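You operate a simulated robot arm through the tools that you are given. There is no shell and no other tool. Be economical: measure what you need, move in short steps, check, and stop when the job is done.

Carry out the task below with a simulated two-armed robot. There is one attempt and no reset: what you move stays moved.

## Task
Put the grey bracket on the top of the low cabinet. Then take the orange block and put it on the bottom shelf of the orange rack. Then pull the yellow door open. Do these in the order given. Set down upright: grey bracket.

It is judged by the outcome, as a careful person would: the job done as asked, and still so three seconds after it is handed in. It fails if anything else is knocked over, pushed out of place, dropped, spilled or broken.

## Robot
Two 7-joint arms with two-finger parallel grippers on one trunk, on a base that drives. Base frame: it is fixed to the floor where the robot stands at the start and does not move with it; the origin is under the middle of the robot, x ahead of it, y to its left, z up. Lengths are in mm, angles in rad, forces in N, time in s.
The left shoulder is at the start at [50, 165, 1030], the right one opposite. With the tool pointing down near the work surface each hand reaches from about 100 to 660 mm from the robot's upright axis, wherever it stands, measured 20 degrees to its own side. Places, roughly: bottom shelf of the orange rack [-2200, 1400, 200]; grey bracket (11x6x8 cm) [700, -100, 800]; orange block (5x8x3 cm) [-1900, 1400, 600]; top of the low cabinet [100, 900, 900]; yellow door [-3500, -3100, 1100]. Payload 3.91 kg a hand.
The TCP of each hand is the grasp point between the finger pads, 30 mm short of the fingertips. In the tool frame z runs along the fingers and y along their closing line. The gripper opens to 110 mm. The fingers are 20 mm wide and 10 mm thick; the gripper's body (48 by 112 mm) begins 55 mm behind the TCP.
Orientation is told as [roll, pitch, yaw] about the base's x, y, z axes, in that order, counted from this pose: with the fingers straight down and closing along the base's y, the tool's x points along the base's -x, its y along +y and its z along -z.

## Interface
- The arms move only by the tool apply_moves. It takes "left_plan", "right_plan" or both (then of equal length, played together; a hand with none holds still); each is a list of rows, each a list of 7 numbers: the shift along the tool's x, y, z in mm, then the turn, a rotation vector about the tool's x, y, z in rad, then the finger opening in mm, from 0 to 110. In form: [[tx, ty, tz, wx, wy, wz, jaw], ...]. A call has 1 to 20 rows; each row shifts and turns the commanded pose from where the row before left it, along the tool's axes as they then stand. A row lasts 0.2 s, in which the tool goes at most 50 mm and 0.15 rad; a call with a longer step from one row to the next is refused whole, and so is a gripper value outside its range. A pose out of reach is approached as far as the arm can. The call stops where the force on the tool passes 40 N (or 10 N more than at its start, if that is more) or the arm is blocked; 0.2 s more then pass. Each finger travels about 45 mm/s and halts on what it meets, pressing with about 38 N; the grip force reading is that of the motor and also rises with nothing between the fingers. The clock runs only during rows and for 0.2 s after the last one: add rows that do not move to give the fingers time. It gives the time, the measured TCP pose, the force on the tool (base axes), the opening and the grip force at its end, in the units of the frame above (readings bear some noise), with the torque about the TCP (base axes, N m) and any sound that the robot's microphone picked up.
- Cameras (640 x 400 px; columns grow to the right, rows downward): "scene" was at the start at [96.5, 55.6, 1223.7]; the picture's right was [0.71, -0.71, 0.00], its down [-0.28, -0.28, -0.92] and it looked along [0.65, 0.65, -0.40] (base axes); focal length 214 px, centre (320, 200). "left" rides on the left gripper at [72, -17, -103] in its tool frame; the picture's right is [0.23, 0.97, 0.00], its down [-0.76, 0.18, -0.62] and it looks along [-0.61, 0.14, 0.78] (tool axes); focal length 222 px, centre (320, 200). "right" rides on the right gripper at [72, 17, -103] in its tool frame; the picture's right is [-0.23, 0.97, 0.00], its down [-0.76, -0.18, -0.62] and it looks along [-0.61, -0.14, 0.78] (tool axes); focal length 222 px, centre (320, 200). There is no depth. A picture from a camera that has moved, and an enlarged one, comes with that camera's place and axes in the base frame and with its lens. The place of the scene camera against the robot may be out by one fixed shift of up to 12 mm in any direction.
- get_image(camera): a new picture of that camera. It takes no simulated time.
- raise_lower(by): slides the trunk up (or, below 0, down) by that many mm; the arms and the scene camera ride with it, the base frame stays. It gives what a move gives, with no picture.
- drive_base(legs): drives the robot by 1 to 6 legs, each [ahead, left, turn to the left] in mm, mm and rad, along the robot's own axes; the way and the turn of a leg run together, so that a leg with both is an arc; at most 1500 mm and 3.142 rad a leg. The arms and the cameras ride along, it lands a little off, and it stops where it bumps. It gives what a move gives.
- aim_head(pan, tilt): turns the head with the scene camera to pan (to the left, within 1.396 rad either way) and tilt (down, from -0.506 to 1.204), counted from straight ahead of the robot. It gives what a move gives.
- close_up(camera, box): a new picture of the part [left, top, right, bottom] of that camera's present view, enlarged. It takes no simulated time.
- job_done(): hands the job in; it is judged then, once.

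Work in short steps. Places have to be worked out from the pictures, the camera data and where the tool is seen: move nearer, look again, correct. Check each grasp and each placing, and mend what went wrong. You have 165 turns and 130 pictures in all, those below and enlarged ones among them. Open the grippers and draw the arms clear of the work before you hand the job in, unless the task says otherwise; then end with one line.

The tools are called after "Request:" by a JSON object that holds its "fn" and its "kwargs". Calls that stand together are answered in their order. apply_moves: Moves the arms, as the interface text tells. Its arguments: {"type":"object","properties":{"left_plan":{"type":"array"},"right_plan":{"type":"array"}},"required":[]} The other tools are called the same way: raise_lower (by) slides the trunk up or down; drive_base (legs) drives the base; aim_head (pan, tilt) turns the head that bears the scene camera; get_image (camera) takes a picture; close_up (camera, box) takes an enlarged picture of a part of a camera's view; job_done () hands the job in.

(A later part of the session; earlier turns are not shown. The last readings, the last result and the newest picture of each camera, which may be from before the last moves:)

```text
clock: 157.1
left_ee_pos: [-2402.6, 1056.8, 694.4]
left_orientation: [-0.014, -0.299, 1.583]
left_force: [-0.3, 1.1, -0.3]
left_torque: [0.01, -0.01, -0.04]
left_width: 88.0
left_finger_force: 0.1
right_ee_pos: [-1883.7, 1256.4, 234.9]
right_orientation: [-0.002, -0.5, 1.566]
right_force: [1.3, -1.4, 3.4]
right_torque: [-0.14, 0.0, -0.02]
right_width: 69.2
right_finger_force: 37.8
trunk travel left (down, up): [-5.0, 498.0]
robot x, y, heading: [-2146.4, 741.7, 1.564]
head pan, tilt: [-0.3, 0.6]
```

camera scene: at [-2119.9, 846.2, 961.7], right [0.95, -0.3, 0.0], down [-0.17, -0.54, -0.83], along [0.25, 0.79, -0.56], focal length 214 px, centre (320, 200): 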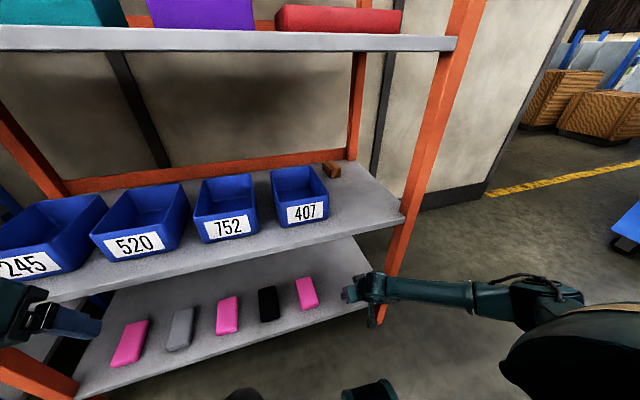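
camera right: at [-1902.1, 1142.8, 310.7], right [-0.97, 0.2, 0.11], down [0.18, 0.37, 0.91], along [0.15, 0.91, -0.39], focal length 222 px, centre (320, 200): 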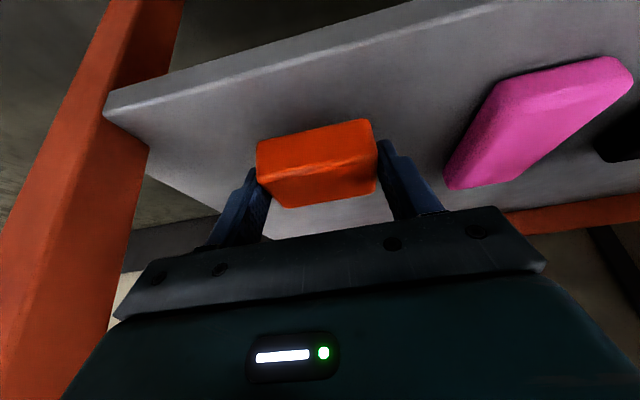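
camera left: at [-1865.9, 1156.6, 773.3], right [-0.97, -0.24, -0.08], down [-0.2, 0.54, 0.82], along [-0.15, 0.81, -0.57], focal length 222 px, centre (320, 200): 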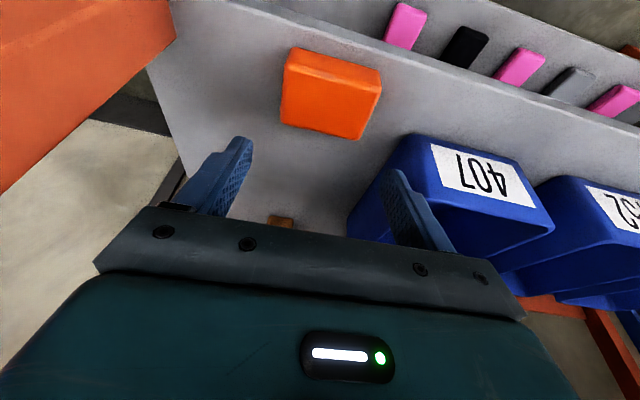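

Touching (+3.4 N versus -1.5). I press 1 mm more, release, and withdraw upward.

Request:
{"fn": "apply_moves", "kwargs": {"right_plan": [[0.5, 0, 0.8, 0, 0, 0, 55], [0, 0, 0, 0, 0, 0, 72], [0, 0, 0, 0, 0, 0, 85], [0, 0, 0, 0, 0, 0, 92], [0, 0, 0, 0, 0, 0, 92], [-4, 0, -8, 0, 0, 0, 92], [-9, 0, -16, 0, 0, 0, 92], [0, 0, -25, 0, 0, 0, 92], [0, 0, 0, 0, 0, 0, 92]]}}

Request:
{"fn": "get_image", "kwargs": {"camera": "right"}}

```text
clock: 159.1
left_ee_pos: [-2402.0, 1057.3, 694.1]
left_orientation: [-0.016, -0.298, 1.583]
left_force: [0.2, 0.2, -0.1]
left_torque: [0.01, 0.0, 0.01]
left_width: 87.9
left_finger_force: 0.0
right_ee_pos: [-1883.0, 1244.2, 282.2]
right_orientation: [-0.003, -0.5, 1.567]
right_force: [0.4, -0.1, 0.1]
right_torque: [-0.01, 0.02, -0.02]
right_width: 92.0
right_finger_force: 0.1
trunk travel left (down, up): [-5.0, 498.0]
robot x, y, heading: [-2150.3, 741.4, 1.564]
head pan, tilt: [-0.3, 0.6]
```

```text
42 pictures are left
camera right: at [-1902.4, 1132.1, 338.8], right [-0.97, 0.2, 0.11], down [0.18, 0.37, 0.91], along [0.15, 0.91, -0.39], focal length 222 px, centre (320, 200)
```

right: 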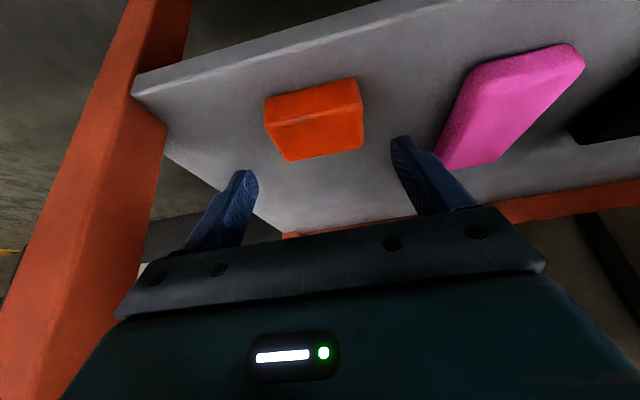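

Block sits on the bottom shelf. I back away, raise the right arm and trunk, then look toward the door.

Request:
{"fn": "drive_base", "kwargs": {"legs": [[-330, 0, 0]]}}

Request:
{"fn": "apply_moves", "kwargs": {"right_plan": [[-10, 0, -40, 0, 0, 0, 92], [-10, 0, -40, 0, 0, 0, 92], [-10, 0, -40, 0, 0, 0, 92], [-10, 0, -40, 0, 0, 0, 92], [-10, 0, -40, 0, 0, 0, 92], [-10, 0, -40, 0, 0, 0, 92], [-10, 0, -40, 0, 0, 0, 92], [-10, 0, -40, 0, 0, 0, 92], [-10, 10, -40, 0, 0.125, 0, 92], [-10, 10, -40, 0, 0.125, 0, 92], [0, 10, -20, 0, 0.125, 0, 92], [0, 10, 0, 0, 0.125, 0, 92], [0, 0, 0, 0, 0, 0, 92]]}}

Request:
{"fn": "raise_lower", "kwargs": {"by": 245}}

Request:
{"fn": "aim_head", "kwargs": {"pan": 0.0, "tilt": 0.6}}

Request:
{"fn": "get_image", "kwargs": {"camera": "scene"}}

```text
clock: 161.2
left_ee_pos: [-2404.8, 728.7, 693.7]
left_orientation: [-0.016, -0.299, 1.588]
left_force: [-0.5, 0.4, 0.2]
left_torque: [0.03, 0.05, 0.02]
left_width: 87.9
left_finger_force: 0.0
right_ee_pos: [-1885.5, 917.5, 282.1]
right_orientation: [-0.002, -0.501, 1.569]
right_force: [1.6, -0.2, 0.5]
right_torque: [-0.02, -0.03, 0.0]
right_width: 92.1
right_finger_force: 0.0
trunk travel left (down, up): [-5.0, 498.0]
robot x, y, heading: [-2151.3, 413.2, 1.568]
head pan, tilt: [-0.3, 0.6]
```

```text
clock: 164.0
left_ee_pos: [-2403.3, 727.8, 693.3]
left_orientation: [-0.017, -0.3, 1.587]
left_force: [-0.6, -1.0, 0.0]
left_torque: [0.0, 0.02, 0.0]
left_width: 87.9
left_finger_force: 0.1
right_ee_pos: [-1927.6, 813.1, 701.9]
right_orientation: [-0.002, 0.0, 1.567]
right_force: [-0.2, -0.2, -0.9]
right_torque: [-0.02, 0.03, -0.01]
right_width: 92.0
right_finger_force: 0.1
trunk travel left (down, up): [-5.0, 498.0]
robot x, y, heading: [-2150.7, 413.5, 1.57]
head pan, tilt: [-0.3, 0.6]
```

```text
clock: 166.6
left_ee_pos: [-2404.1, 729.0, 938.0]
left_orientation: [-0.017, -0.298, 1.587]
left_force: [0.0, -0.1, -0.3]
left_torque: [-0.03, 0.01, -0.02]
left_width: 87.9
left_finger_force: 0.2
right_ee_pos: [-1926.8, 813.1, 946.3]
right_orientation: [-0.003, -0.001, 1.568]
right_force: [-0.7, -0.5, -0.1]
right_torque: [0.01, -0.03, 0.03]
right_width: 91.9
right_finger_force: 0.0
trunk travel left (down, up): [-250.0, 253.0]
robot x, y, heading: [-2150.4, 410.6, 1.57]
head pan, tilt: [-0.3, 0.6]
```

```text
clock: 167.4
left_ee_pos: [-2402.8, 728.6, 939.5]
left_orientation: [-0.013, -0.299, 1.587]
left_force: [0.0, 0.4, 0.8]
left_torque: [-0.04, 0.0, 0.01]
left_width: 88.1
left_finger_force: 0.0
right_ee_pos: [-1927.0, 812.9, 946.6]
right_orientation: [0.0, -0.001, 1.568]
right_force: [0.6, 0.3, -0.2]
right_torque: [0.0, 0.0, -0.01]
right_width: 92.0
right_finger_force: 0.0
trunk travel left (down, up): [-250.0, 253.0]
robot x, y, heading: [-2146.1, 415.6, 1.568]
head pan, tilt: [0.0, 0.6]
```

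```text
41 pictures are left
camera scene: at [-2147.4, 523.1, 1206.7], right [1.0, 0.0, 0.0], down [0.0, -0.56, -0.83], along [0.0, 0.83, -0.56], focal length 214 px, centre (320, 200)
```

scene: 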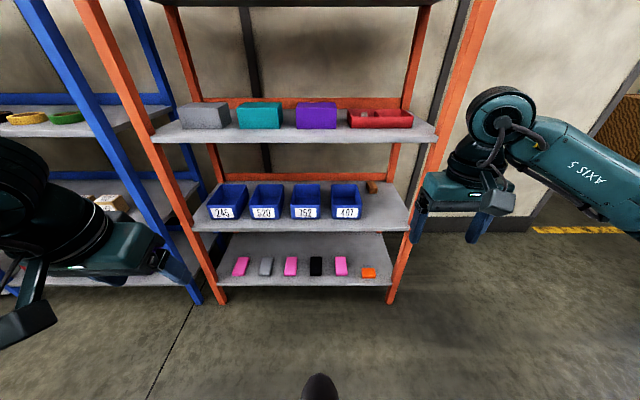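

Second task done. I turn left about 2.0 rad to look toward the door area.

Request:
{"fn": "drive_base", "kwargs": {"legs": [[-100, 0, 0], [0, 0, 2.0]]}}

Request:
{"fn": "aim_head", "kwargs": {"pan": 0.5, "tilt": 0.25}}

Request:
{"fn": "get_image", "kwargs": {"camera": "scene"}}

```text
clock: 173.3
left_ee_pos: [-2326.3, -49.9, 938.5]
left_orientation: [-0.015, -0.299, -2.687]
left_force: [0.3, 0.3, 0.3]
left_torque: [0.0, -0.05, 0.0]
left_width: 88.2
left_finger_force: 0.1
right_ee_pos: [-2604.1, 344.9, 946.7]
right_orientation: [0.0, -0.001, -2.704]
right_force: [-0.3, -0.3, 0.4]
right_torque: [0.02, 0.04, 0.0]
right_width: 91.9
right_finger_force: 0.1
trunk travel left (down, up): [-250.0, 253.0]
robot x, y, heading: [-2148.1, 314.6, -2.699]
head pan, tilt: [0.0, 0.6]
```

```text
clock: 174.2
left_ee_pos: [-2324.4, -50.7, 939.3]
left_orientation: [-0.015, -0.298, -2.686]
left_force: [0.4, -0.2, -0.1]
left_torque: [0.01, 0.02, 0.03]
left_width: 87.9
left_finger_force: 0.1
right_ee_pos: [-2604.4, 345.5, 946.4]
right_orientation: [-0.001, -0.001, -2.704]
right_force: [-0.5, -0.4, -0.5]
right_torque: [-0.02, 0.0, -0.01]
right_width: 92.2
right_finger_force: 0.1
trunk travel left (down, up): [-250.0, 253.0]
robot x, y, heading: [-2151.7, 316.2, -2.704]
head pan, tilt: [0.499, 0.25]
```

```text
40 pictures are left
camera scene: at [-2229.6, 216.5, 1238.8], right [-0.81, 0.59, 0.0], down [0.15, 0.2, -0.97], along [-0.57, -0.78, -0.25], focal length 214 px, centre (320, 200)
```

scene: 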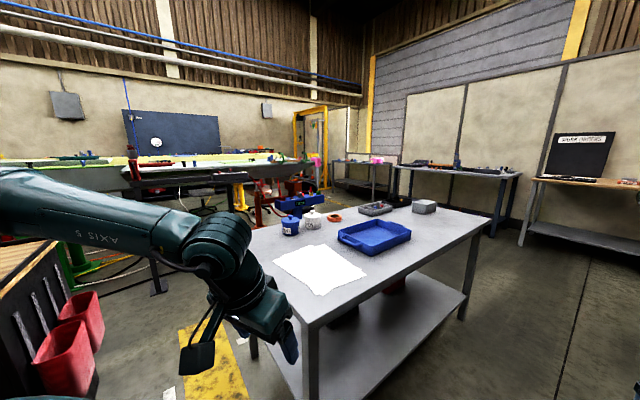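

I zoom in on the region where the yellow door should be.

Request:
{"fn": "close_up", "kwargs": {"camera": "scene", "box": [110, 90, 410, 270]}}

```text
2.13 times, centred on (260, 180) of scene
camera zoom: at [-2229.6, 216.5, 1238.8], right [-0.81, 0.59, 0.0], down [0.15, 0.2, -0.97], along [-0.57, -0.78, -0.25], focal length 458 px, centre (448, 243)
```

zoom: 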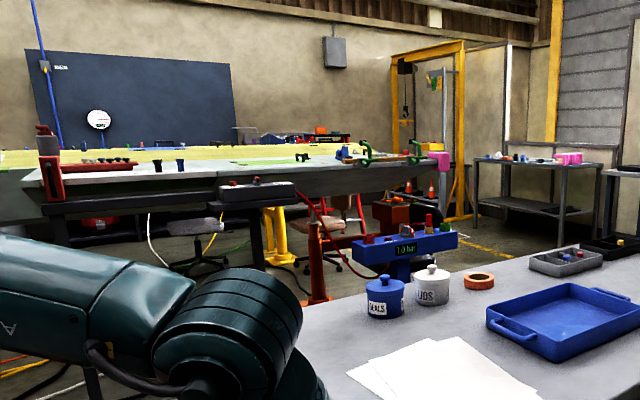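

No door visible yet; I pan further left to see the wall beyond the bench.

Request:
{"fn": "aim_head", "kwargs": {"pan": 1.1, "tilt": 0.2}}

Request:
{"fn": "get_image", "kwargs": {"camera": "scene"}}

```text
clock: 175.2
left_ee_pos: [-2324.9, -49.4, 938.5]
left_orientation: [-0.016, -0.299, -2.685]
left_force: [0.2, -1.2, -0.5]
left_torque: [0.03, -0.01, -0.01]
left_width: 88.1
left_finger_force: 0.1
right_ee_pos: [-2602.9, 344.9, 947.6]
right_orientation: [-0.002, -0.001, -2.702]
right_force: [-0.1, -0.4, -0.3]
right_torque: [-0.01, 0.0, 0.01]
right_width: 92.0
right_finger_force: 0.0
trunk travel left (down, up): [-250.0, 253.0]
robot x, y, heading: [-2147.0, 313.5, -2.707]
head pan, tilt: [1.1, 0.201]
```

```text
38 pictures are left
camera scene: at [-2177.4, 198.6, 1243.4], right [-1.0, 0.03, 0.0], down [0.01, 0.2, -0.98], along [-0.03, -0.98, -0.2], focal length 214 px, centre (320, 200)
```

scene: 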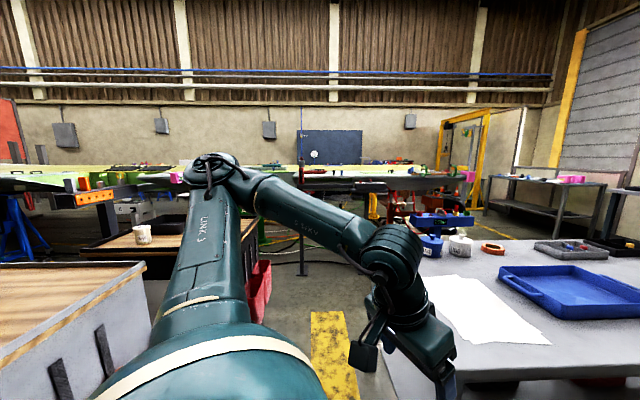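

The rough place is reliable to ±50 mm, so the door should appear near pixel (399,165), perhaps on a small enclosure. I zoom there.

Request:
{"fn": "close_up", "kwargs": {"camera": "scene", "box": [340, 125, 460, 215]}}

```text
4.44 times, centred on (400, 170) of scene
camera zoom: at [-2177.4, 198.6, 1243.4], right [-1.0, 0.03, 0.0], down [0.01, 0.2, -0.98], along [-0.03, -0.98, -0.2], focal length 953 px, centre (-36, 333)
```

zoom: 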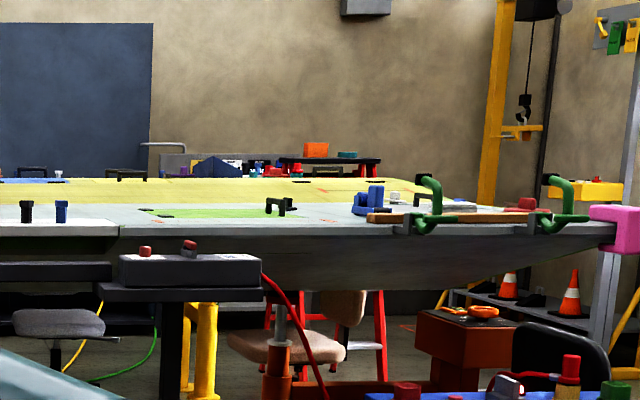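

Nothing door-like from here. I drive west along the aisle north of the table to get a new vantage point.

Request:
{"fn": "drive_base", "kwargs": {"legs": [[0, 0, -0.434], [1400, -60, 0]]}}

Request:
{"fn": "aim_head", "kwargs": {"pan": 1.2, "tilt": 0.15}}

Request:
{"fn": "get_image", "kwargs": {"camera": "scene"}}

```text
clock: 183.5
left_ee_pos: [-3875.1, 140.7, 938.8]
left_orientation: [-0.015, -0.297, 3.137]
left_force: [0.1, 0.9, -0.6]
left_torque: [-0.04, 0.01, 0.05]
left_width: 88.0
left_finger_force: 0.1
right_ee_pos: [-3950.2, 619.8, 946.5]
right_orientation: [-0.001, 0.0, 3.119]
right_force: [-0.8, -0.6, 0.0]
right_torque: [0.03, -0.01, 0.01]
right_width: 91.9
right_finger_force: 0.1
trunk travel left (down, up): [-250.0, 253.0]
robot x, y, heading: [-3558.0, 388.8, 3.12]
head pan, tilt: [1.1, 0.201]
```

```text
clock: 184.2
left_ee_pos: [-3875.9, 140.8, 938.7]
left_orientation: [-0.016, -0.299, 3.136]
left_force: [-0.4, -0.1, -0.2]
left_torque: [-0.01, -0.03, -0.01]
left_width: 88.0
left_finger_force: 0.1
right_ee_pos: [-3949.6, 620.2, 946.9]
right_orientation: [-0.002, -0.001, 3.119]
right_force: [0.9, -0.2, 0.6]
right_torque: [0.03, -0.02, 0.02]
right_width: 92.0
right_finger_force: 0.1
trunk travel left (down, up): [-250.0, 253.0]
robot x, y, heading: [-3557.3, 394.2, 3.118]
head pan, tilt: [1.201, 0.15]
```

```text
36 pictures are left
camera scene: at [-3619.6, 295.4, 1248.1], right [-0.92, 0.38, 0.0], down [0.06, 0.14, -0.99], along [-0.38, -0.91, -0.15], focal length 214 px, centre (320, 200)
```

scene: 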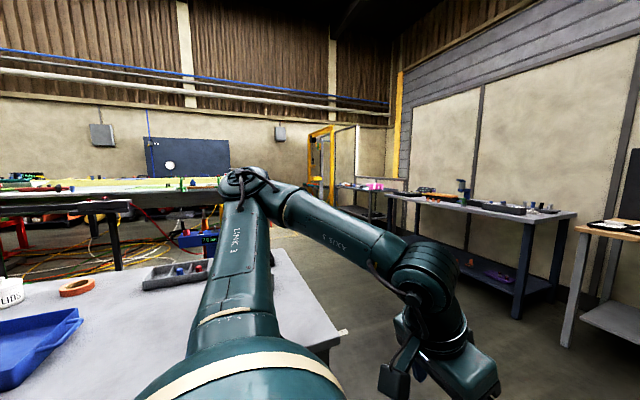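

The expected direction (222,178) is partly behind my elbow; I zoom there.

Request:
{"fn": "close_up", "kwargs": {"camera": "scene", "box": [130, 110, 350, 260]}}

```text
2.67 times, centred on (240, 185) of scene
camera zoom: at [-3619.6, 295.4, 1248.1], right [-0.92, 0.38, 0.0], down [0.06, 0.14, -0.99], along [-0.38, -0.91, -0.15], focal length 572 px, centre (533, 240)
```

zoom: 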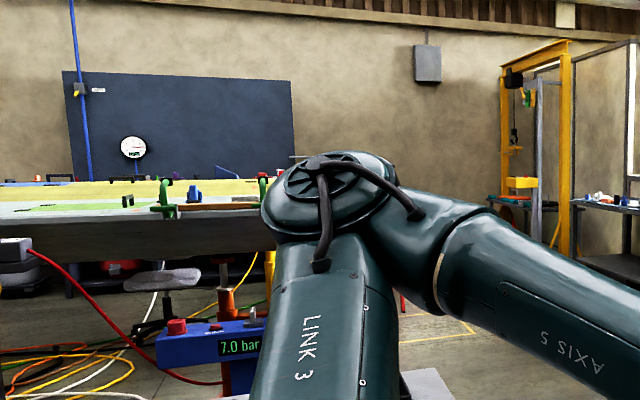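

The door must be beyond the wing-like bench, which hides it from here. I go around the table's west end (x≈-3880): to x≈-4500, then south.

Request:
{"fn": "drive_base", "kwargs": {"legs": [[950, 0, 0.02], [0, 0, 1.571], [1200, 0, 0]]}}

Request:
{"fn": "aim_head", "kwargs": {"pan": 0.3, "tilt": 0.2}}

Request:
{"fn": "get_image", "kwargs": {"camera": "scene"}}

```text
clock: 198.8
left_ee_pos: [-4209.5, -1108.6, 938.4]
left_orientation: [-0.016, -0.298, -1.518]
left_force: [0.3, 0.8, -0.2]
left_torque: [-0.01, -0.03, 0.0]
left_width: 87.8
left_finger_force: 0.1
right_ee_pos: [-4682.6, -1211.3, 946.7]
right_orientation: [-0.002, -0.003, -1.535]
right_force: [1.2, 0.2, -0.7]
right_torque: [0.0, 0.02, -0.01]
right_width: 92.1
right_finger_force: 0.1
trunk travel left (down, up): [-250.0, 253.0]
robot x, y, heading: [-4478.7, -804.8, -1.537]
head pan, tilt: [1.201, 0.15]
```

```text
clock: 200.0
left_ee_pos: [-4211.2, -1108.7, 937.2]
left_orientation: [-0.015, -0.299, -1.517]
left_force: [0.4, 0.6, 0.1]
left_torque: [-0.02, 0.01, 0.04]
left_width: 88.3
left_finger_force: 0.0
right_ee_pos: [-4683.4, -1211.2, 946.8]
right_orientation: [-0.003, -0.002, -1.537]
right_force: [0.6, 0.0, 0.3]
right_torque: [-0.01, -0.02, -0.05]
right_width: 91.9
right_finger_force: 0.0
trunk travel left (down, up): [-250.0, 253.0]
robot x, y, heading: [-4471.9, -802.8, -1.533]
head pan, tilt: [0.3, 0.201]
```

```text
34 pictures are left
camera scene: at [-4443.3, -932.0, 1243.5], right [-0.94, -0.33, 0.0], down [-0.07, 0.19, -0.98], along [0.32, -0.92, -0.2], focal length 214 px, centre (320, 200)
```

scene: 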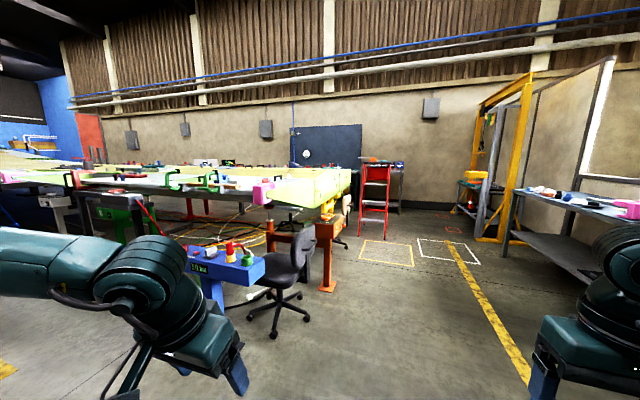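

The predicted spot (304,169) now shows a yellow panel at the end of the long structure. I zoom.

Request:
{"fn": "close_up", "kwargs": {"camera": "scene", "box": [230, 120, 420, 250]}}

```text
3.08 times, centred on (325, 185) of scene
camera zoom: at [-4443.3, -932.0, 1243.5], right [-0.94, -0.33, 0.0], down [-0.07, 0.19, -0.98], along [0.32, -0.92, -0.2], focal length 660 px, centre (305, 246)
```

zoom: 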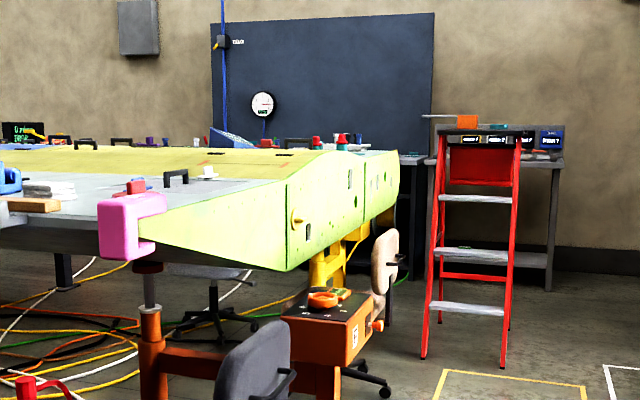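

A yellow tapered end with a knob and panel lines is visible; I drive nearer (1 m south, keeping clear of chair and stands) and look again.

Request:
{"fn": "drive_base", "kwargs": {"legs": [[1100, -150, 0]]}}

Request:
{"fn": "aim_head", "kwargs": {"pan": 0.75, "tilt": 0.25}}

Request:
{"fn": "get_image", "kwargs": {"camera": "scene"}}

```text
clock: 205.8
left_ee_pos: [-4306.4, -2231.5, 939.4]
left_orientation: [-0.016, -0.298, -1.504]
left_force: [-0.4, -0.7, -0.4]
left_torque: [0.01, 0.07, -0.02]
left_width: 87.8
left_finger_force: 0.1
right_ee_pos: [-4777.6, -2338.5, 946.6]
right_orientation: [-0.002, -0.001, -1.521]
right_force: [-0.1, -0.2, 0.3]
right_torque: [0.0, 0.01, 0.0]
right_width: 91.8
right_finger_force: 0.0
trunk travel left (down, up): [-250.0, 253.0]
robot x, y, heading: [-4573.8, -1936.1, -1.523]
head pan, tilt: [0.3, 0.201]
```

```text
clock: 206.7
left_ee_pos: [-4305.4, -2232.7, 939.3]
left_orientation: [-0.016, -0.299, -1.505]
left_force: [0.1, 0.2, 0.2]
left_torque: [0.0, 0.01, -0.03]
left_width: 88.0
left_finger_force: 0.2
right_ee_pos: [-4777.5, -2339.6, 946.9]
right_orientation: [-0.002, -0.002, -1.522]
right_force: [-0.5, 0.2, 0.0]
right_torque: [0.0, 0.0, -0.04]
right_width: 92.0
right_finger_force: 0.0
trunk travel left (down, up): [-250.0, 253.0]
robot x, y, heading: [-4573.4, -1929.9, -1.523]
head pan, tilt: [0.75, 0.25]
```

```text
32 pictures are left
camera scene: at [-4506.3, -2035.3, 1238.9], right [-0.7, -0.72, 0.0], down [-0.18, 0.17, -0.97], along [0.69, -0.68, -0.25], focal length 214 px, centre (320, 200)
```

scene: 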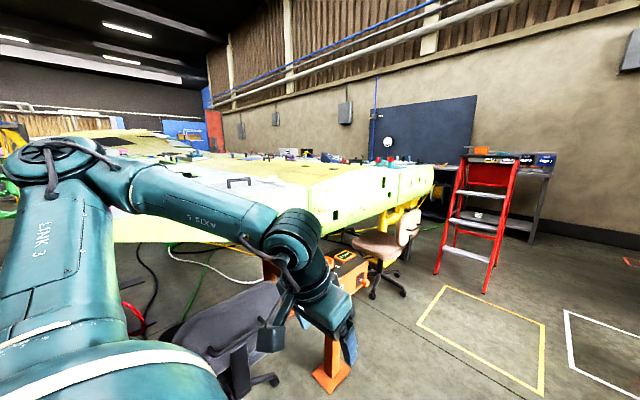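

Zoom on the yellow end face to find the knob and panel lines.

Request:
{"fn": "close_up", "kwargs": {"camera": "scene", "box": [290, 135, 450, 245]}}

```text
3.64 times, centred on (370, 190) of scene
camera zoom: at [-4506.3, -2035.3, 1238.9], right [-0.7, -0.72, 0.0], down [-0.18, 0.17, -0.97], along [0.69, -0.68, -0.25], focal length 780 px, centre (138, 236)
```

zoom: 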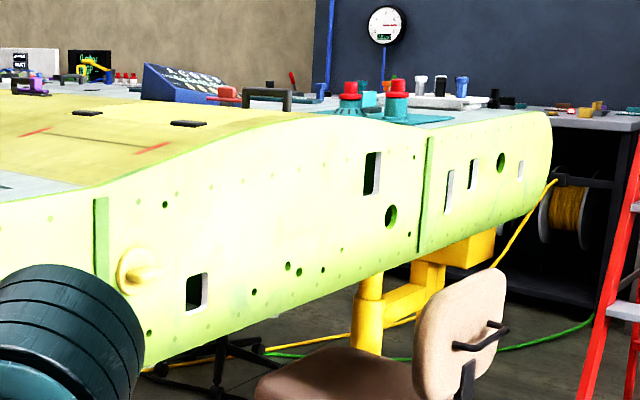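

Triangulation: two black flat fittings at about (-3394,-2999,1101) and (-3642,-3008,1099): the yellow door is a hatch on top near (-3500,-3100,1100). I drive to y≈-3000 west of the end face, turn to face it (+x) and raise the trunk for a view from above.

Request:
{"fn": "drive_base", "kwargs": {"legs": [[1080, 50, 0], [0, 0, 1.52]]}}

Request:
{"fn": "raise_lower", "kwargs": {"by": 250}}

Request:
{"fn": "aim_head", "kwargs": {"pan": 0.0, "tilt": 0.3}}

Request:
{"fn": "get_image", "kwargs": {"camera": "scene"}}

```text
clock: 216.0
left_ee_pos: [-4161.9, -2767.2, 938.3]
left_orientation: [-0.016, -0.298, 0.016]
left_force: [0.4, -0.2, -0.2]
left_torque: [-0.01, 0.03, 0.01]
left_width: 88.0
left_finger_force: 0.0
right_ee_pos: [-4075.5, -3242.4, 946.3]
right_orientation: [-0.002, -0.002, 0.0]
right_force: [0.1, 0.6, -1.0]
right_torque: [0.01, 0.01, 0.03]
right_width: 92.0
right_finger_force: 0.0
trunk travel left (down, up): [-250.0, 253.0]
robot x, y, heading: [-4476.9, -3022.8, 0.001]
head pan, tilt: [0.75, 0.25]
```

```text
clock: 218.6
left_ee_pos: [-4161.6, -2767.0, 1188.2]
left_orientation: [-0.015, -0.298, 0.018]
left_force: [0.0, 0.2, 0.9]
left_torque: [0.0, 0.0, 0.02]
left_width: 88.0
left_finger_force: 0.1
right_ee_pos: [-4076.7, -3243.7, 1196.7]
right_orientation: [-0.002, -0.002, 0.001]
right_force: [-0.3, -0.5, 0.3]
right_torque: [-0.01, 0.0, 0.0]
right_width: 92.2
right_finger_force: 0.1
trunk travel left (down, up): [-500.0, 3.0]
robot x, y, heading: [-4474.0, -3023.0, -0.003]
head pan, tilt: [0.75, 0.25]
```

```text
clock: 219.7
left_ee_pos: [-4162.4, -2767.8, 1188.3]
left_orientation: [-0.016, -0.3, 0.018]
left_force: [0.4, -0.2, -0.2]
left_torque: [-0.02, -0.03, 0.01]
left_width: 88.1
left_finger_force: 0.1
right_ee_pos: [-4077.0, -3243.1, 1196.4]
right_orientation: [0.0, -0.001, 0.0]
right_force: [-0.1, -1.0, 0.2]
right_torque: [0.01, 0.01, 0.01]
right_width: 91.8
right_finger_force: 0.0
trunk travel left (down, up): [-500.0, 3.0]
robot x, y, heading: [-4472.6, -3022.4, 0.002]
head pan, tilt: [0.0, 0.3]
```

```text
30 pictures are left
camera scene: at [-4350.7, -3032.1, 1484.2], right [0.0, -1.0, 0.0], down [-0.3, 0.0, -0.96], along [0.96, 0.0, -0.3], focal length 214 px, centre (320, 200)
```

scene: 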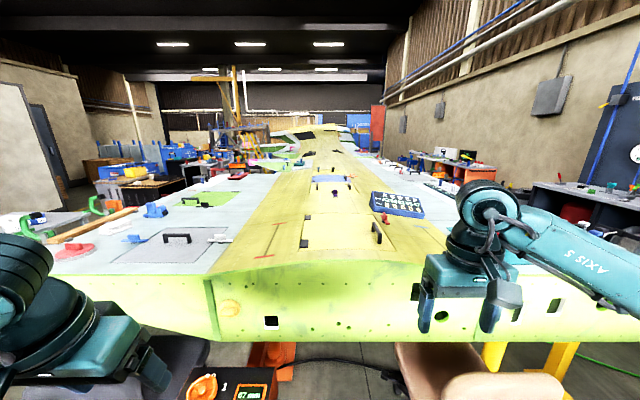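

Request:
{"fn": "close_up", "kwargs": {"camera": "scene", "box": [230, 160, 460, 280]}}

```text
2.78 times, centred on (345, 220) of scene
camera zoom: at [-4350.7, -3032.1, 1484.2], right [0.0, -1.0, 0.0], down [-0.3, 0.0, -0.96], along [0.96, 0.0, -0.3], focal length 597 px, centre (250, 144)
```

zoom: 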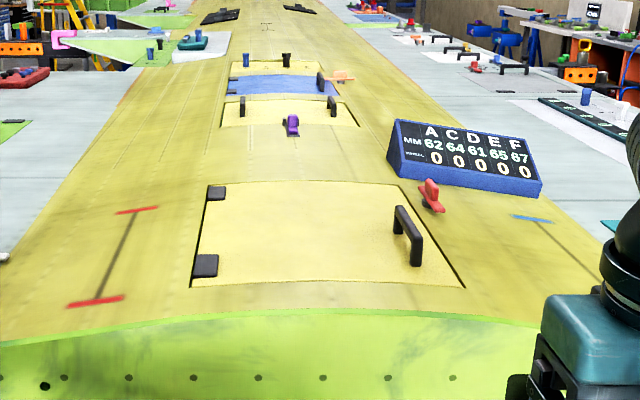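

Now clear: the yellow door is a hatch hinged at its left edge (y≈-2965), with a black bridge handle at about x -3658…-3547, y≈-3248, top z≈1140. Before moving closer I look down at the floor obstacles (jack and chair).

Request:
{"fn": "aim_head", "kwargs": {"pan": 0.0, "tilt": 0.95}}

Request:
{"fn": "get_image", "kwargs": {"camera": "scene"}}

```text
clock: 220.7
left_ee_pos: [-4160.7, -2767.2, 1189.0]
left_orientation: [-0.015, -0.299, 0.017]
left_force: [0.3, -0.6, 0.6]
left_torque: [0.02, 0.01, 0.0]
left_width: 88.2
left_finger_force: 0.0
right_ee_pos: [-4077.6, -3244.8, 1197.4]
right_orientation: [-0.002, -0.003, 0.001]
right_force: [-0.7, -0.3, 0.2]
right_torque: [-0.01, 0.0, -0.01]
right_width: 92.0
right_finger_force: 0.1
trunk travel left (down, up): [-500.0, 3.0]
robot x, y, heading: [-4470.9, -3022.5, -0.002]
head pan, tilt: [0.0, 0.949]
```

```text
28 pictures are left
camera scene: at [-4371.3, -3032.2, 1428.3], right [0.0, -1.0, 0.0], down [-0.81, 0.0, -0.58], along [0.58, 0.0, -0.81], focal length 214 px, centre (320, 200)
```

scene: 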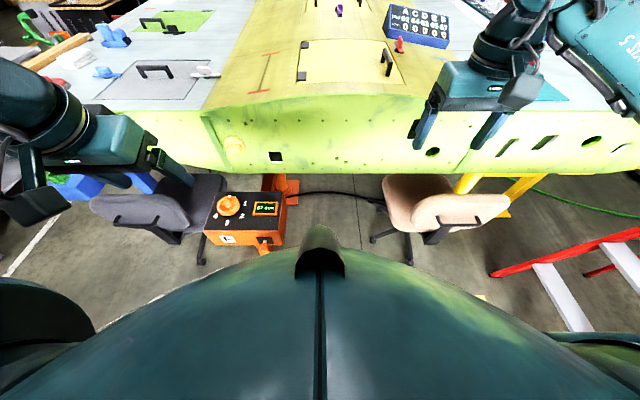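

Instrument box occupies about x -3930…-3760, y ≥-2840; chair y ≤-3400. I drive to axis ≈(-4190,-3120), which keeps clear of both.

Request:
{"fn": "drive_base", "kwargs": {"legs": [[0, -98, 0], [280, 0, 0]]}}

Request:
{"fn": "aim_head", "kwargs": {"pan": -0.1, "tilt": 0.6}}

Request:
{"fn": "get_image", "kwargs": {"camera": "scene"}}

```text
clock: 223.8
left_ee_pos: [-3884.9, -2863.4, 1189.0]
left_orientation: [-0.016, -0.298, 0.025]
left_force: [0.4, 0.0, 0.0]
left_torque: [-0.02, -0.01, 0.0]
left_width: 87.8
left_finger_force: 0.0
right_ee_pos: [-3795.8, -3337.9, 1196.2]
right_orientation: [-0.002, 0.001, 0.008]
right_force: [0.1, 0.0, 0.1]
right_torque: [-0.01, 0.05, -0.02]
right_width: 92.1
right_finger_force: 0.2
trunk travel left (down, up): [-500.0, 3.0]
robot x, y, heading: [-4197.9, -3120.6, 0.009]
head pan, tilt: [0.0, 0.949]
```

```text
clock: 224.6
left_ee_pos: [-3884.7, -2862.6, 1189.5]
left_orientation: [-0.015, -0.299, 0.024]
left_force: [-1.1, -1.0, 1.3]
left_torque: [-0.02, 0.02, 0.03]
left_width: 88.2
left_finger_force: 0.1
right_ee_pos: [-3796.5, -3338.2, 1196.6]
right_orientation: [-0.002, -0.002, 0.007]
right_force: [0.6, 0.6, -0.4]
right_torque: [0.0, -0.03, -0.01]
right_width: 92.1
right_finger_force: 0.2
trunk travel left (down, up): [-500.0, 3.0]
robot x, y, heading: [-4193.8, -3119.4, 0.014]
head pan, tilt: [-0.099, 0.6]
```

```text
27 pictures are left
camera scene: at [-4077.1, -3136.9, 1456.6], right [-0.09, -1.0, 0.0], down [-0.56, 0.05, -0.82], along [0.82, -0.08, -0.57], focal length 214 px, centre (320, 200)
```

scene: 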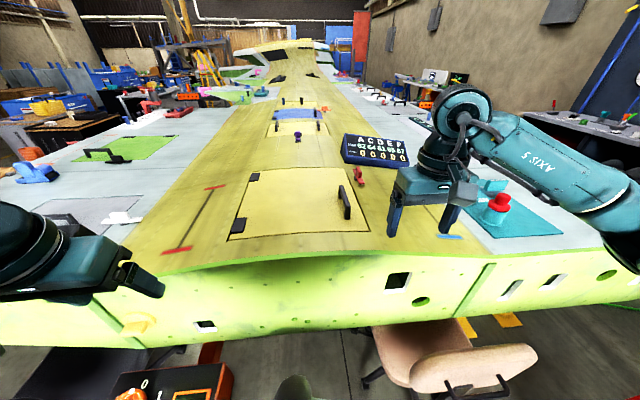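

Handle from here: x≈-3656…-3580, y≈-3248. I move the right hand above its middle and look with the hand camera.

Request:
{"fn": "apply_moves", "kwargs": {"right_plan": [[-35, 18, -8, 0, 0, 0, 70], [-35, 18, -8, 0, 0, 0, 70], [-35, 18, -8, 0, 0, 0, 70], [-35, 18, -8, 0, 0, 0, 70], [-36, 18, -4, 0, 0, 0, 70], [0, 0, 0, 0, 0, 0, 70]]}}

Request:
{"fn": "get_image", "kwargs": {"camera": "right"}}

Request:
{"fn": "get_image", "kwargs": {"camera": "scene"}}

```text
clock: 226.0
left_ee_pos: [-3885.0, -2862.6, 1188.8]
left_orientation: [-0.016, -0.299, 0.025]
left_force: [-0.1, 0.3, 0.5]
left_torque: [0.05, 0.0, -0.01]
left_width: 88.1
left_finger_force: 0.0
right_ee_pos: [-3620.6, -3247.8, 1232.8]
right_orientation: [0.001, -0.003, 0.009]
right_force: [-0.3, -0.5, -0.5]
right_torque: [-0.02, -0.05, 0.0]
right_width: 70.0
right_finger_force: 0.0
trunk travel left (down, up): [-500.0, 3.0]
robot x, y, heading: [-4197.7, -3119.3, 0.011]
head pan, tilt: [-0.099, 0.6]
```

```text
26 pictures are left
camera right: at [-3693.2, -3231.2, 1336.0], right [0.22, 0.98, 0.0], down [0.76, -0.17, 0.62], along [0.61, -0.14, -0.78], focal length 222 px, centre (320, 200)
```

right: 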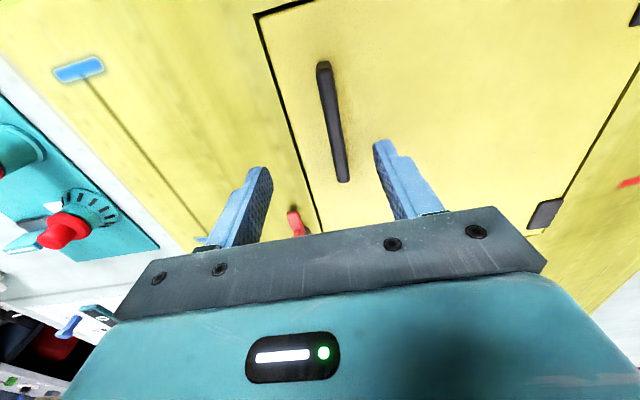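

```text
25 pictures are left
camera scene: at [-4077.5, -3137.8, 1456.7], right [-0.09, -1.0, 0.0], down [-0.56, 0.05, -0.83], along [0.82, -0.08, -0.56], focal length 214 px, centre (320, 200)
```

scene: 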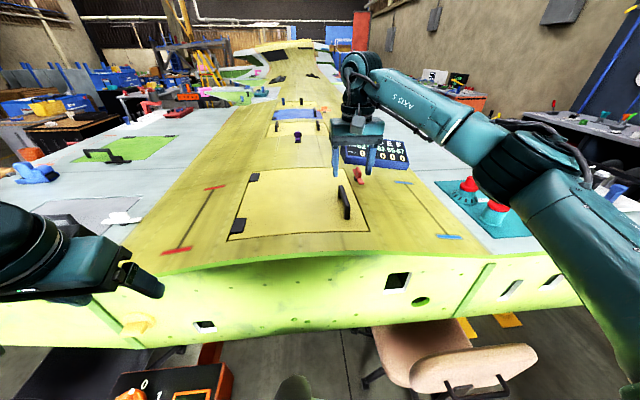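

Bar seen at y≈-3236, x -3668…-3563. I shift 12 mm left and lower to z≈1140 over the bar's middle.

Request:
{"fn": "apply_moves", "kwargs": {"right_plan": [[0, 12, 25, 0, 0, 0, 60], [0, 0, 30, 0, 0, 0, 60], [0, 0, 20, 0, 0, 0, 60], [0, 0, 10, 0, 0, 0, 60], [0, 0, 6, 0, 0, 0, 60], [0, 0, 0, 0, 0, 0, 60]]}}

Request:
{"fn": "get_image", "kwargs": {"camera": "right"}}

```text
clock: 227.4
left_ee_pos: [-3884.6, -2862.3, 1188.2]
left_orientation: [-0.016, -0.297, 0.025]
left_force: [0.3, -0.3, -0.1]
left_torque: [0.01, 0.04, -0.02]
left_width: 88.1
left_finger_force: 0.0
right_ee_pos: [-3621.9, -3233.9, 1141.0]
right_orientation: [-0.002, -0.002, 0.008]
right_force: [-0.4, -0.6, -0.8]
right_torque: [-0.02, -0.01, -0.01]
right_width: 60.0
right_finger_force: 0.1
trunk travel left (down, up): [-500.0, 3.0]
robot x, y, heading: [-4195.8, -3124.4, 0.002]
head pan, tilt: [-0.099, 0.6]
```

```text
24 pictures are left
camera right: at [-3694.4, -3216.8, 1244.0], right [0.22, 0.98, 0.0], down [0.76, -0.17, 0.62], along [0.61, -0.14, -0.78], focal length 222 px, centre (320, 200)
```

right: 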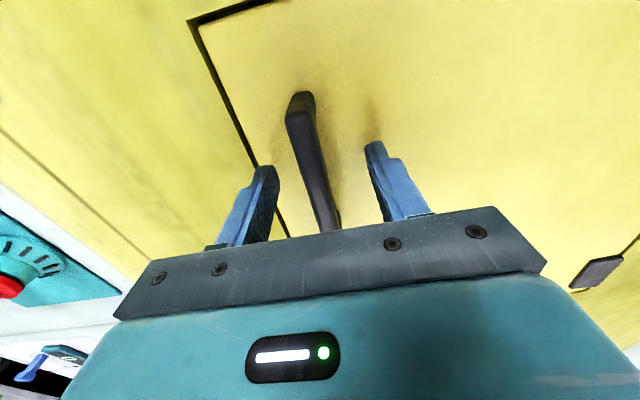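

The bar lies between the fingers. I lower 4 mm more and close.

Request:
{"fn": "apply_moves", "kwargs": {"right_plan": [[0, 0, 4, 0, 0, 0, 60], [0, 0, 0, 0, 0, 0, 40], [0, 0, 0, 0, 0, 0, 20], [0, 0, 0, 0, 0, 0, 0], [0, 0, 0, 0, 0, 0, 0], [0, 0, 0, 0, 0, 0, 0], [0, 0, 0, 0, 0, 0, 0]]}}

```text
clock: 229.0
left_ee_pos: [-3885.7, -2862.9, 1189.5]
left_orientation: [-0.014, -0.299, 0.024]
left_force: [-0.3, -0.2, -0.4]
left_torque: [-0.01, -0.03, 0.01]
left_width: 88.2
left_finger_force: 0.0
right_ee_pos: [-3621.6, -3237.1, 1137.7]
right_orientation: [-0.001, -0.002, 0.006]
right_force: [-0.6, -8.0, 1.3]
right_torque: [-0.05, 0.16, -0.81]
right_width: 13.5
right_finger_force: 44.9
trunk travel left (down, up): [-500.0, 3.0]
robot x, y, heading: [-4197.3, -3118.4, 0.006]
head pan, tilt: [-0.099, 0.6]
```

Gripped the bar (13.5 mm). I lift along the hinge arc (hinge y≈-2970, z≈1100), rotating the tool with the door, 0.2 rad first.

Request:
{"fn": "apply_moves", "kwargs": {"right_plan": [[0, 1, -13, 0.05, 0, 0, 0], [0, 1, -13, 0.05, 0, 0, 0], [0, 2, -13, 0.05, 0, 0, 0], [0, 2, -13, 0.05, 0, 0, 0], [0, 0, 0, 0, 0, 0, 0]]}}

Request:
{"fn": "get_image", "kwargs": {"camera": "scene"}}

```text
clock: 230.2
left_ee_pos: [-3884.5, -2862.0, 1189.4]
left_orientation: [-0.017, -0.299, 0.024]
left_force: [0.2, -1.0, 0.0]
left_torque: [0.01, 0.0, -0.03]
left_width: 88.0
left_finger_force: 0.1
right_ee_pos: [-3620.6, -3222.3, 1188.8]
right_orientation: [-0.2, -0.001, 0.011]
right_force: [2.4, 4.6, -2.9]
right_torque: [0.55, 0.71, -1.01]
right_width: 13.9
right_finger_force: 44.8
trunk travel left (down, up): [-500.0, 3.0]
robot x, y, heading: [-4199.3, -3118.6, 0.003]
head pan, tilt: [-0.099, 0.6]
```

```text
23 pictures are left
camera scene: at [-4076.3, -3136.3, 1456.6], right [-0.09, -1.0, 0.0], down [-0.56, 0.05, -0.82], along [0.82, -0.08, -0.57], focal length 214 px, centre (320, 200)
```

scene: 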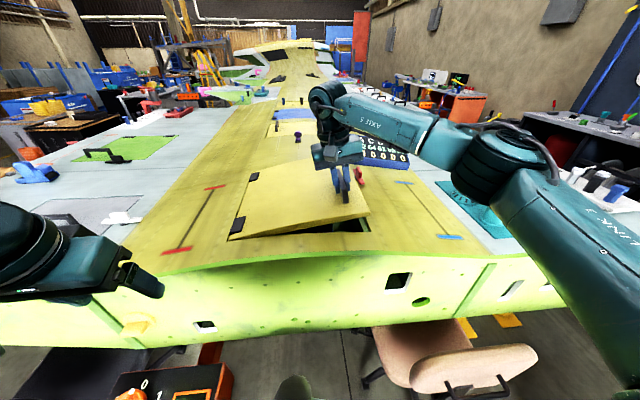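

The door is lifting with small forces. Continue the arc to about 0.7 rad.

Request:
{"fn": "apply_moves", "kwargs": {"right_plan": [[0, 2.5, -21.4, 0.08, 0, 0, 0], [0, 2.5, -21.4, 0.08, 0, 0, 0], [0, 2.5, -21.4, 0.08, 0, 0, 0], [0, 2.5, -21.4, 0.08, 0, 0, 0], [0, 2.5, -21.4, 0.08, 0, 0, 0], [0, 2.5, -21.4, 0.08, 0, 0, 0], [0, 0, 0, 0, 0, 0, 0]]}}

Request:
{"fn": "get_image", "kwargs": {"camera": "scene"}}

```text
clock: 231.5
left_ee_pos: [-3885.3, -2861.9, 1189.5]
left_orientation: [-0.014, -0.298, 0.027]
left_force: [-0.3, 0.0, 0.8]
left_torque: [0.0, 0.0, 0.01]
left_width: 88.4
left_finger_force: 0.0
right_ee_pos: [-3621.0, -3178.3, 1267.4]
right_orientation: [-0.592, 0.035, 0.022]
right_force: [-1.2, 11.9, -8.5]
right_torque: [0.83, -1.49, -0.33]
right_width: 15.4
right_finger_force: 45.2
right hand out of reach, approached as far as the arm can: row 5, 6
trunk travel left (down, up): [-500.0, 3.0]
robot x, y, heading: [-4198.4, -3120.0, 0.009]
head pan, tilt: [-0.099, 0.6]
stopped in row 6 (right hand): the force on the tool passed its limit at 55 N (the readings are from after the stop); the commanded pose is now the measured one
```

```text
22 pictures are left
camera scene: at [-4075.9, -3137.2, 1456.8], right [-0.09, -1.0, 0.0], down [-0.56, 0.05, -0.82], along [0.82, -0.07, -0.57], focal length 214 px, centre (320, 200)
```

scene: 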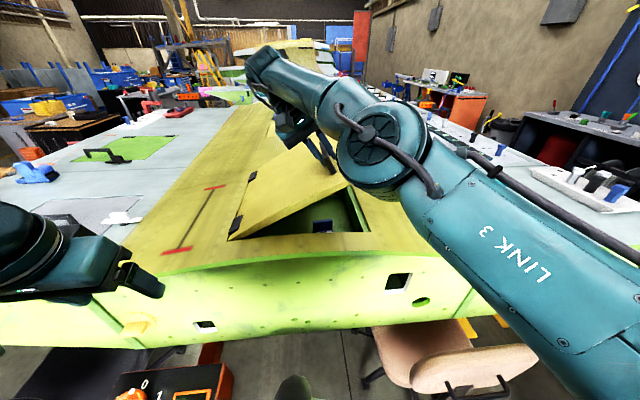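

The door is open ~35° and the right arm is at its reach limit. I lower it back to about 0.25 rad and test gently whether the door stays by itself when released.

Request:
{"fn": "apply_moves", "kwargs": {"right_plan": [[0, -2.5, 21.4, -0.08, 0, 0, 0], [0, -2.5, 21.4, -0.08, 0, 0, 0], [0, -2.5, 21.4, -0.08, 0, 0, 0], [0, -2.5, 21.4, -0.08, 0, 0, 0], [0, 0, 0, 0, 0, 0, 0], [0, 0, 0, 0, 0, 0, 20], [0, 0, 0, 0, 0, 0, 30], [0, 0, 0, 0, 0, 0, 40], [0, 0, 0, 0, 0, 0, 40]]}}

Request:
{"fn": "get_image", "kwargs": {"camera": "scene"}}

```text
clock: 233.5
left_ee_pos: [-3884.4, -2862.7, 1188.8]
left_orientation: [-0.017, -0.3, 0.023]
left_force: [-0.3, -0.3, -0.8]
left_torque: [0.0, -0.02, -0.01]
left_width: 88.0
left_finger_force: 0.0
right_ee_pos: [-3622.8, -3231.1, 1199.6]
right_orientation: [-0.28, 0.03, 0.018]
right_force: [0.1, -0.8, 0.9]
right_torque: [0.03, -0.03, -0.01]
right_width: 40.0
right_finger_force: 0.1
trunk travel left (down, up): [-500.0, 3.0]
robot x, y, heading: [-4195.0, -3121.1, 0.004]
head pan, tilt: [-0.099, 0.6]
```

```text
21 pictures are left
camera scene: at [-4077.1, -3137.0, 1456.8], right [-0.09, -1.0, 0.0], down [-0.56, 0.05, -0.83], along [0.82, -0.08, -0.56], focal length 214 px, centre (320, 200)
```

scene: 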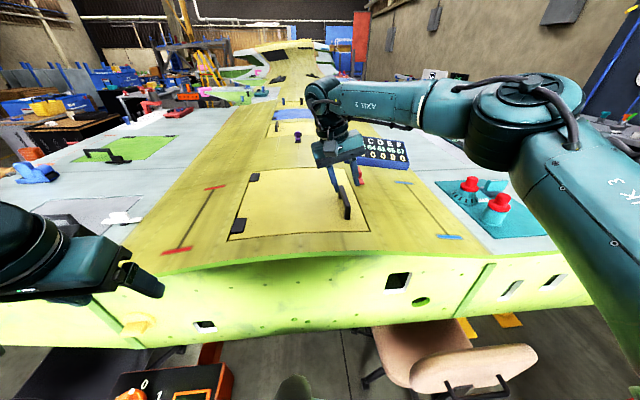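

The door falls shut by gravity, so it must go past vertical. Plan: right hand lifts by the handle to ~0.55 rad, left hand's closed fingers go under the near edge and then push it up and over to the left. First I re-grip the handle nearer its near end.

Request:
{"fn": "apply_moves", "kwargs": {"right_plan": [[0, 0, 0, -0.14, -0.015, 0, 60], [0, 0, 0, -0.14, -0.015, 0, 60], [8, -3, 0, 0, 0, -0.015, 60], [8, -3, 20, 0, 0, 0, 60], [6, 0, 25, 0, 0, 0, 60], [0, 0, 14, 0, 0, 0, 60], [0, 0, 3, 0, 0, 0, 60], [0, 0, 0, 0, 0, 0, 60]]}}

Request:
{"fn": "get_image", "kwargs": {"camera": "right"}}

```text
clock: 235.3
left_ee_pos: [-3885.6, -2862.6, 1189.3]
left_orientation: [-0.016, -0.299, 0.024]
left_force: [-0.5, 0.8, -0.2]
left_torque: [0.03, 0.02, 0.02]
left_width: 88.0
left_finger_force: 0.0
right_ee_pos: [-3644.7, -3235.4, 1135.6]
right_orientation: [0.001, 0.002, 0.037]
right_force: [0.0, -0.4, -0.2]
right_torque: [0.0, -0.01, -0.01]
right_width: 59.8
right_finger_force: 0.0
trunk travel left (down, up): [-500.0, 3.0]
robot x, y, heading: [-4195.2, -3121.1, 0.009]
head pan, tilt: [-0.099, 0.6]
```

```text
20 pictures are left
camera right: at [-3717.7, -3221.4, 1238.6], right [0.19, 0.98, 0.0], down [0.77, -0.15, 0.62], along [0.61, -0.12, -0.78], focal length 222 px, centre (320, 200)
```

right: 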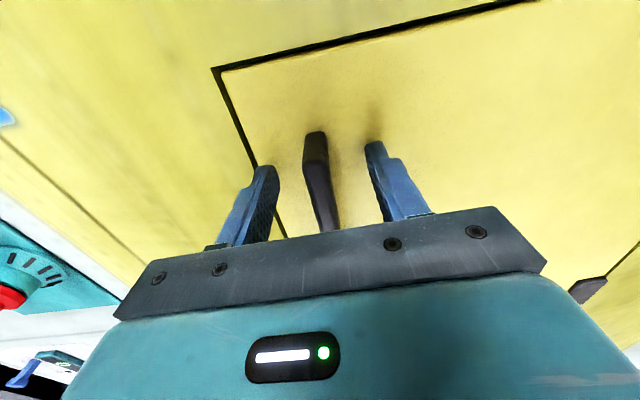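

Aligned over the near end of the bar. I correct the small yaw, close, and lift to about 0.5 rad.

Request:
{"fn": "apply_moves", "kwargs": {"right_plan": [[0, 0, 0, 0, 0, 0.035, 50], [0, 0, 0, 0, 0, 0, 25], [0, 0, 0, 0, 0, 0, 0], [0, 0, 0, 0, 0, 0, 0], [0, 0, 0, 0, 0, 0, 0], [0, 0, 0, 0, 0, 0, 0], [0, 1, -13, 0.05, 0, 0, 0], [0, 1, -13, 0.05, 0, 0, 0], [0, 2, -19, 0.07, 0, 0, 0], [0, 2, -19, 0.07, 0, 0, 0], [0, 2, -19, 0.07, 0, 0, 0], [0, 2, -19, 0.07, 0, 0, 0], [0, 2, -19, 0.07, 0, 0, 0], [0, 2, -19, 0.07, 0, 0, 0], [0, 0, 0, 0, 0, 0, 0]]}}

Request:
{"fn": "get_image", "kwargs": {"camera": "scene"}}

```text
clock: 238.2
left_ee_pos: [-3884.4, -2859.8, 1188.7]
left_orientation: [-0.015, -0.299, 0.026]
left_force: [-0.5, -0.9, 1.0]
left_torque: [0.01, 0.02, 0.02]
left_width: 88.1
left_finger_force: 0.0
right_ee_pos: [-3643.6, -3191.3, 1248.0]
right_orientation: [-0.433, 0.005, 0.021]
right_force: [2.0, 14.4, -6.3]
right_torque: [1.6, -1.29, -0.55]
right_width: 14.4
right_finger_force: 45.2
trunk travel left (down, up): [-500.0, 3.0]
robot x, y, heading: [-4198.0, -3118.7, 0.011]
head pan, tilt: [-0.099, 0.6]
stopped in row 14 (right hand): the force on the tool passed its limit at 41 N (the readings are from after the stop); the commanded pose is now the measured one
```

```text
19 pictures are left
camera scene: at [-4075.4, -3136.2, 1456.7], right [-0.09, -1.0, 0.0], down [-0.56, 0.05, -0.82], along [0.82, -0.07, -0.57], focal length 214 px, centre (320, 200)
```

scene: 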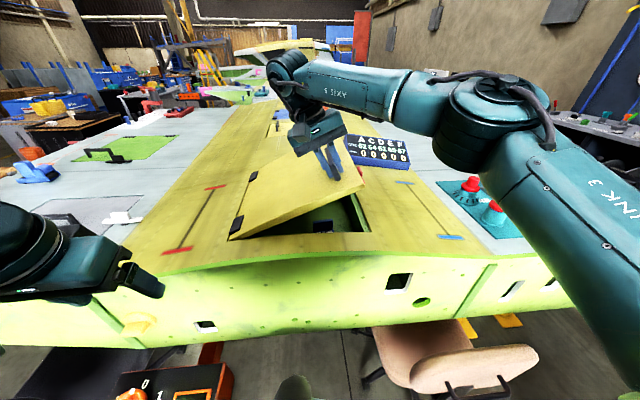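

Open about 0.43 rad; the side force says the hand should go a bit more toward the hinge. I relax 5 mm that way and lift a little further.

Request:
{"fn": "apply_moves", "kwargs": {"right_plan": [[0, 6, 0, 0, 0, 0, 0], [0, 4, -18, 0.07, 0, 0, 0], [0, 4, -18, 0.07, 0, 0, 0], [0, 0, 0, 0, 0, 0, 0]]}}

```text
clock: 239.2
left_ee_pos: [-3884.8, -2862.5, 1188.0]
left_orientation: [-0.013, -0.299, 0.025]
left_force: [-0.4, -0.7, -0.2]
left_torque: [0.0, 0.01, 0.0]
left_width: 88.1
left_finger_force: 0.1
right_ee_pos: [-3644.8, -3168.7, 1276.3]
right_orientation: [-0.581, 0.002, 0.008]
right_force: [13.2, -9.3, 13.7]
right_torque: [1.46, 0.39, -1.17]
right_width: 14.9
right_finger_force: 45.2
trunk travel left (down, up): [-500.0, 3.0]
robot x, y, heading: [-4194.1, -3120.3, 0.01]
head pan, tilt: [-0.099, 0.6]
```

Door at ≈0.57 rad, held. Now the left hand: close its fingers, move in front of the near edge at y≈-3100 with tilt 0.6.

Request:
{"fn": "apply_moves", "kwargs": {"left_plan": [[-5, -30, 2, 0, -0.0375, 0, 60], [-5, -30, 2, 0, -0.0375, 0, 40], [-8, -30, 3, 0, -0.0375, 0, 20], [-8, -30, 3, 0, -0.0375, 0, 0], [-8, -30, 3, 0, -0.0375, 0, 0], [-8, -30, 3, 0, -0.0375, 0, 0], [-8, -30, 3, 0, -0.0375, 0, 0], [-8, -30, 3, 0, -0.0375, 0, 0], [0, 0, 0, 0, 0, 0, 0]]}}

Request:
{"fn": "get_image", "kwargs": {"camera": "left"}}

Request:
{"fn": "get_image", "kwargs": {"camera": "scene"}}

```text
clock: 241.2
left_ee_pos: [-3827.0, -3034.4, 1207.7]
left_orientation: [-0.014, -0.575, 0.03]
left_force: [-0.4, -0.8, 0.2]
left_torque: [0.0, -0.01, -0.03]
left_width: 0.1
left_finger_force: 37.7
left hand out of reach, approached as far as the arm can: row 1, 6, 7, 8
right_ee_pos: [-3644.2, -3170.0, 1275.4]
right_orientation: [-0.581, 0.002, 0.009]
right_force: [14.3, -16.3, 17.2]
right_torque: [1.29, -0.64, -0.64]
right_width: 14.7
right_finger_force: 44.9
trunk travel left (down, up): [-500.0, 3.0]
robot x, y, heading: [-4193.5, -3113.6, 0.007]
head pan, tilt: [-0.099, 0.6]
```

```text
18 pictures are left
camera left: at [-3943.3, -3051.0, 1257.6], right [-0.21, 0.97, -0.14], down [0.3, 0.2, 0.93], along [0.93, 0.16, -0.33], focal length 222 px, centre (320, 200)
```

left: 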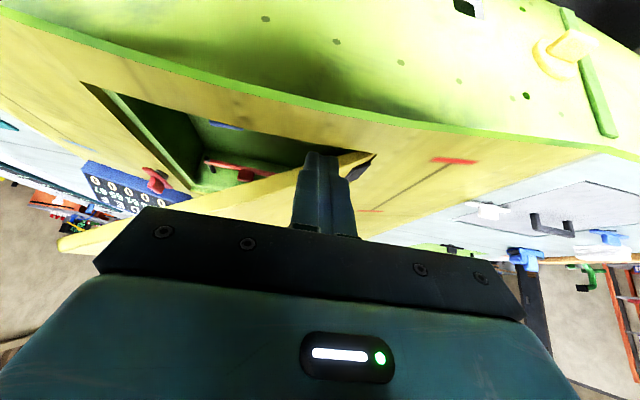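

```text
17 pictures are left
camera scene: at [-4076.3, -3139.6, 1456.6], right [-0.09, -1.0, 0.0], down [-0.56, 0.05, -0.82], along [0.82, -0.07, -0.57], focal length 214 px, centre (320, 200)
```

scene: 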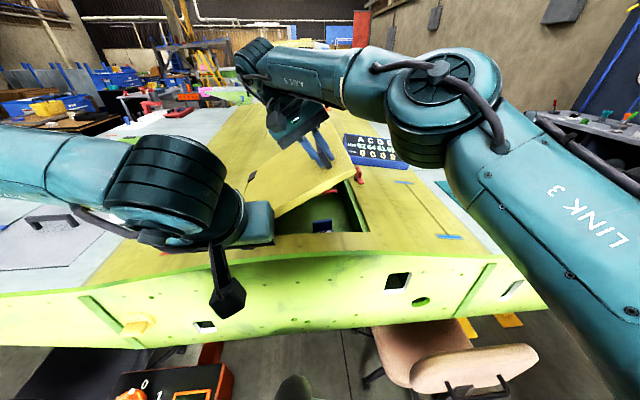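

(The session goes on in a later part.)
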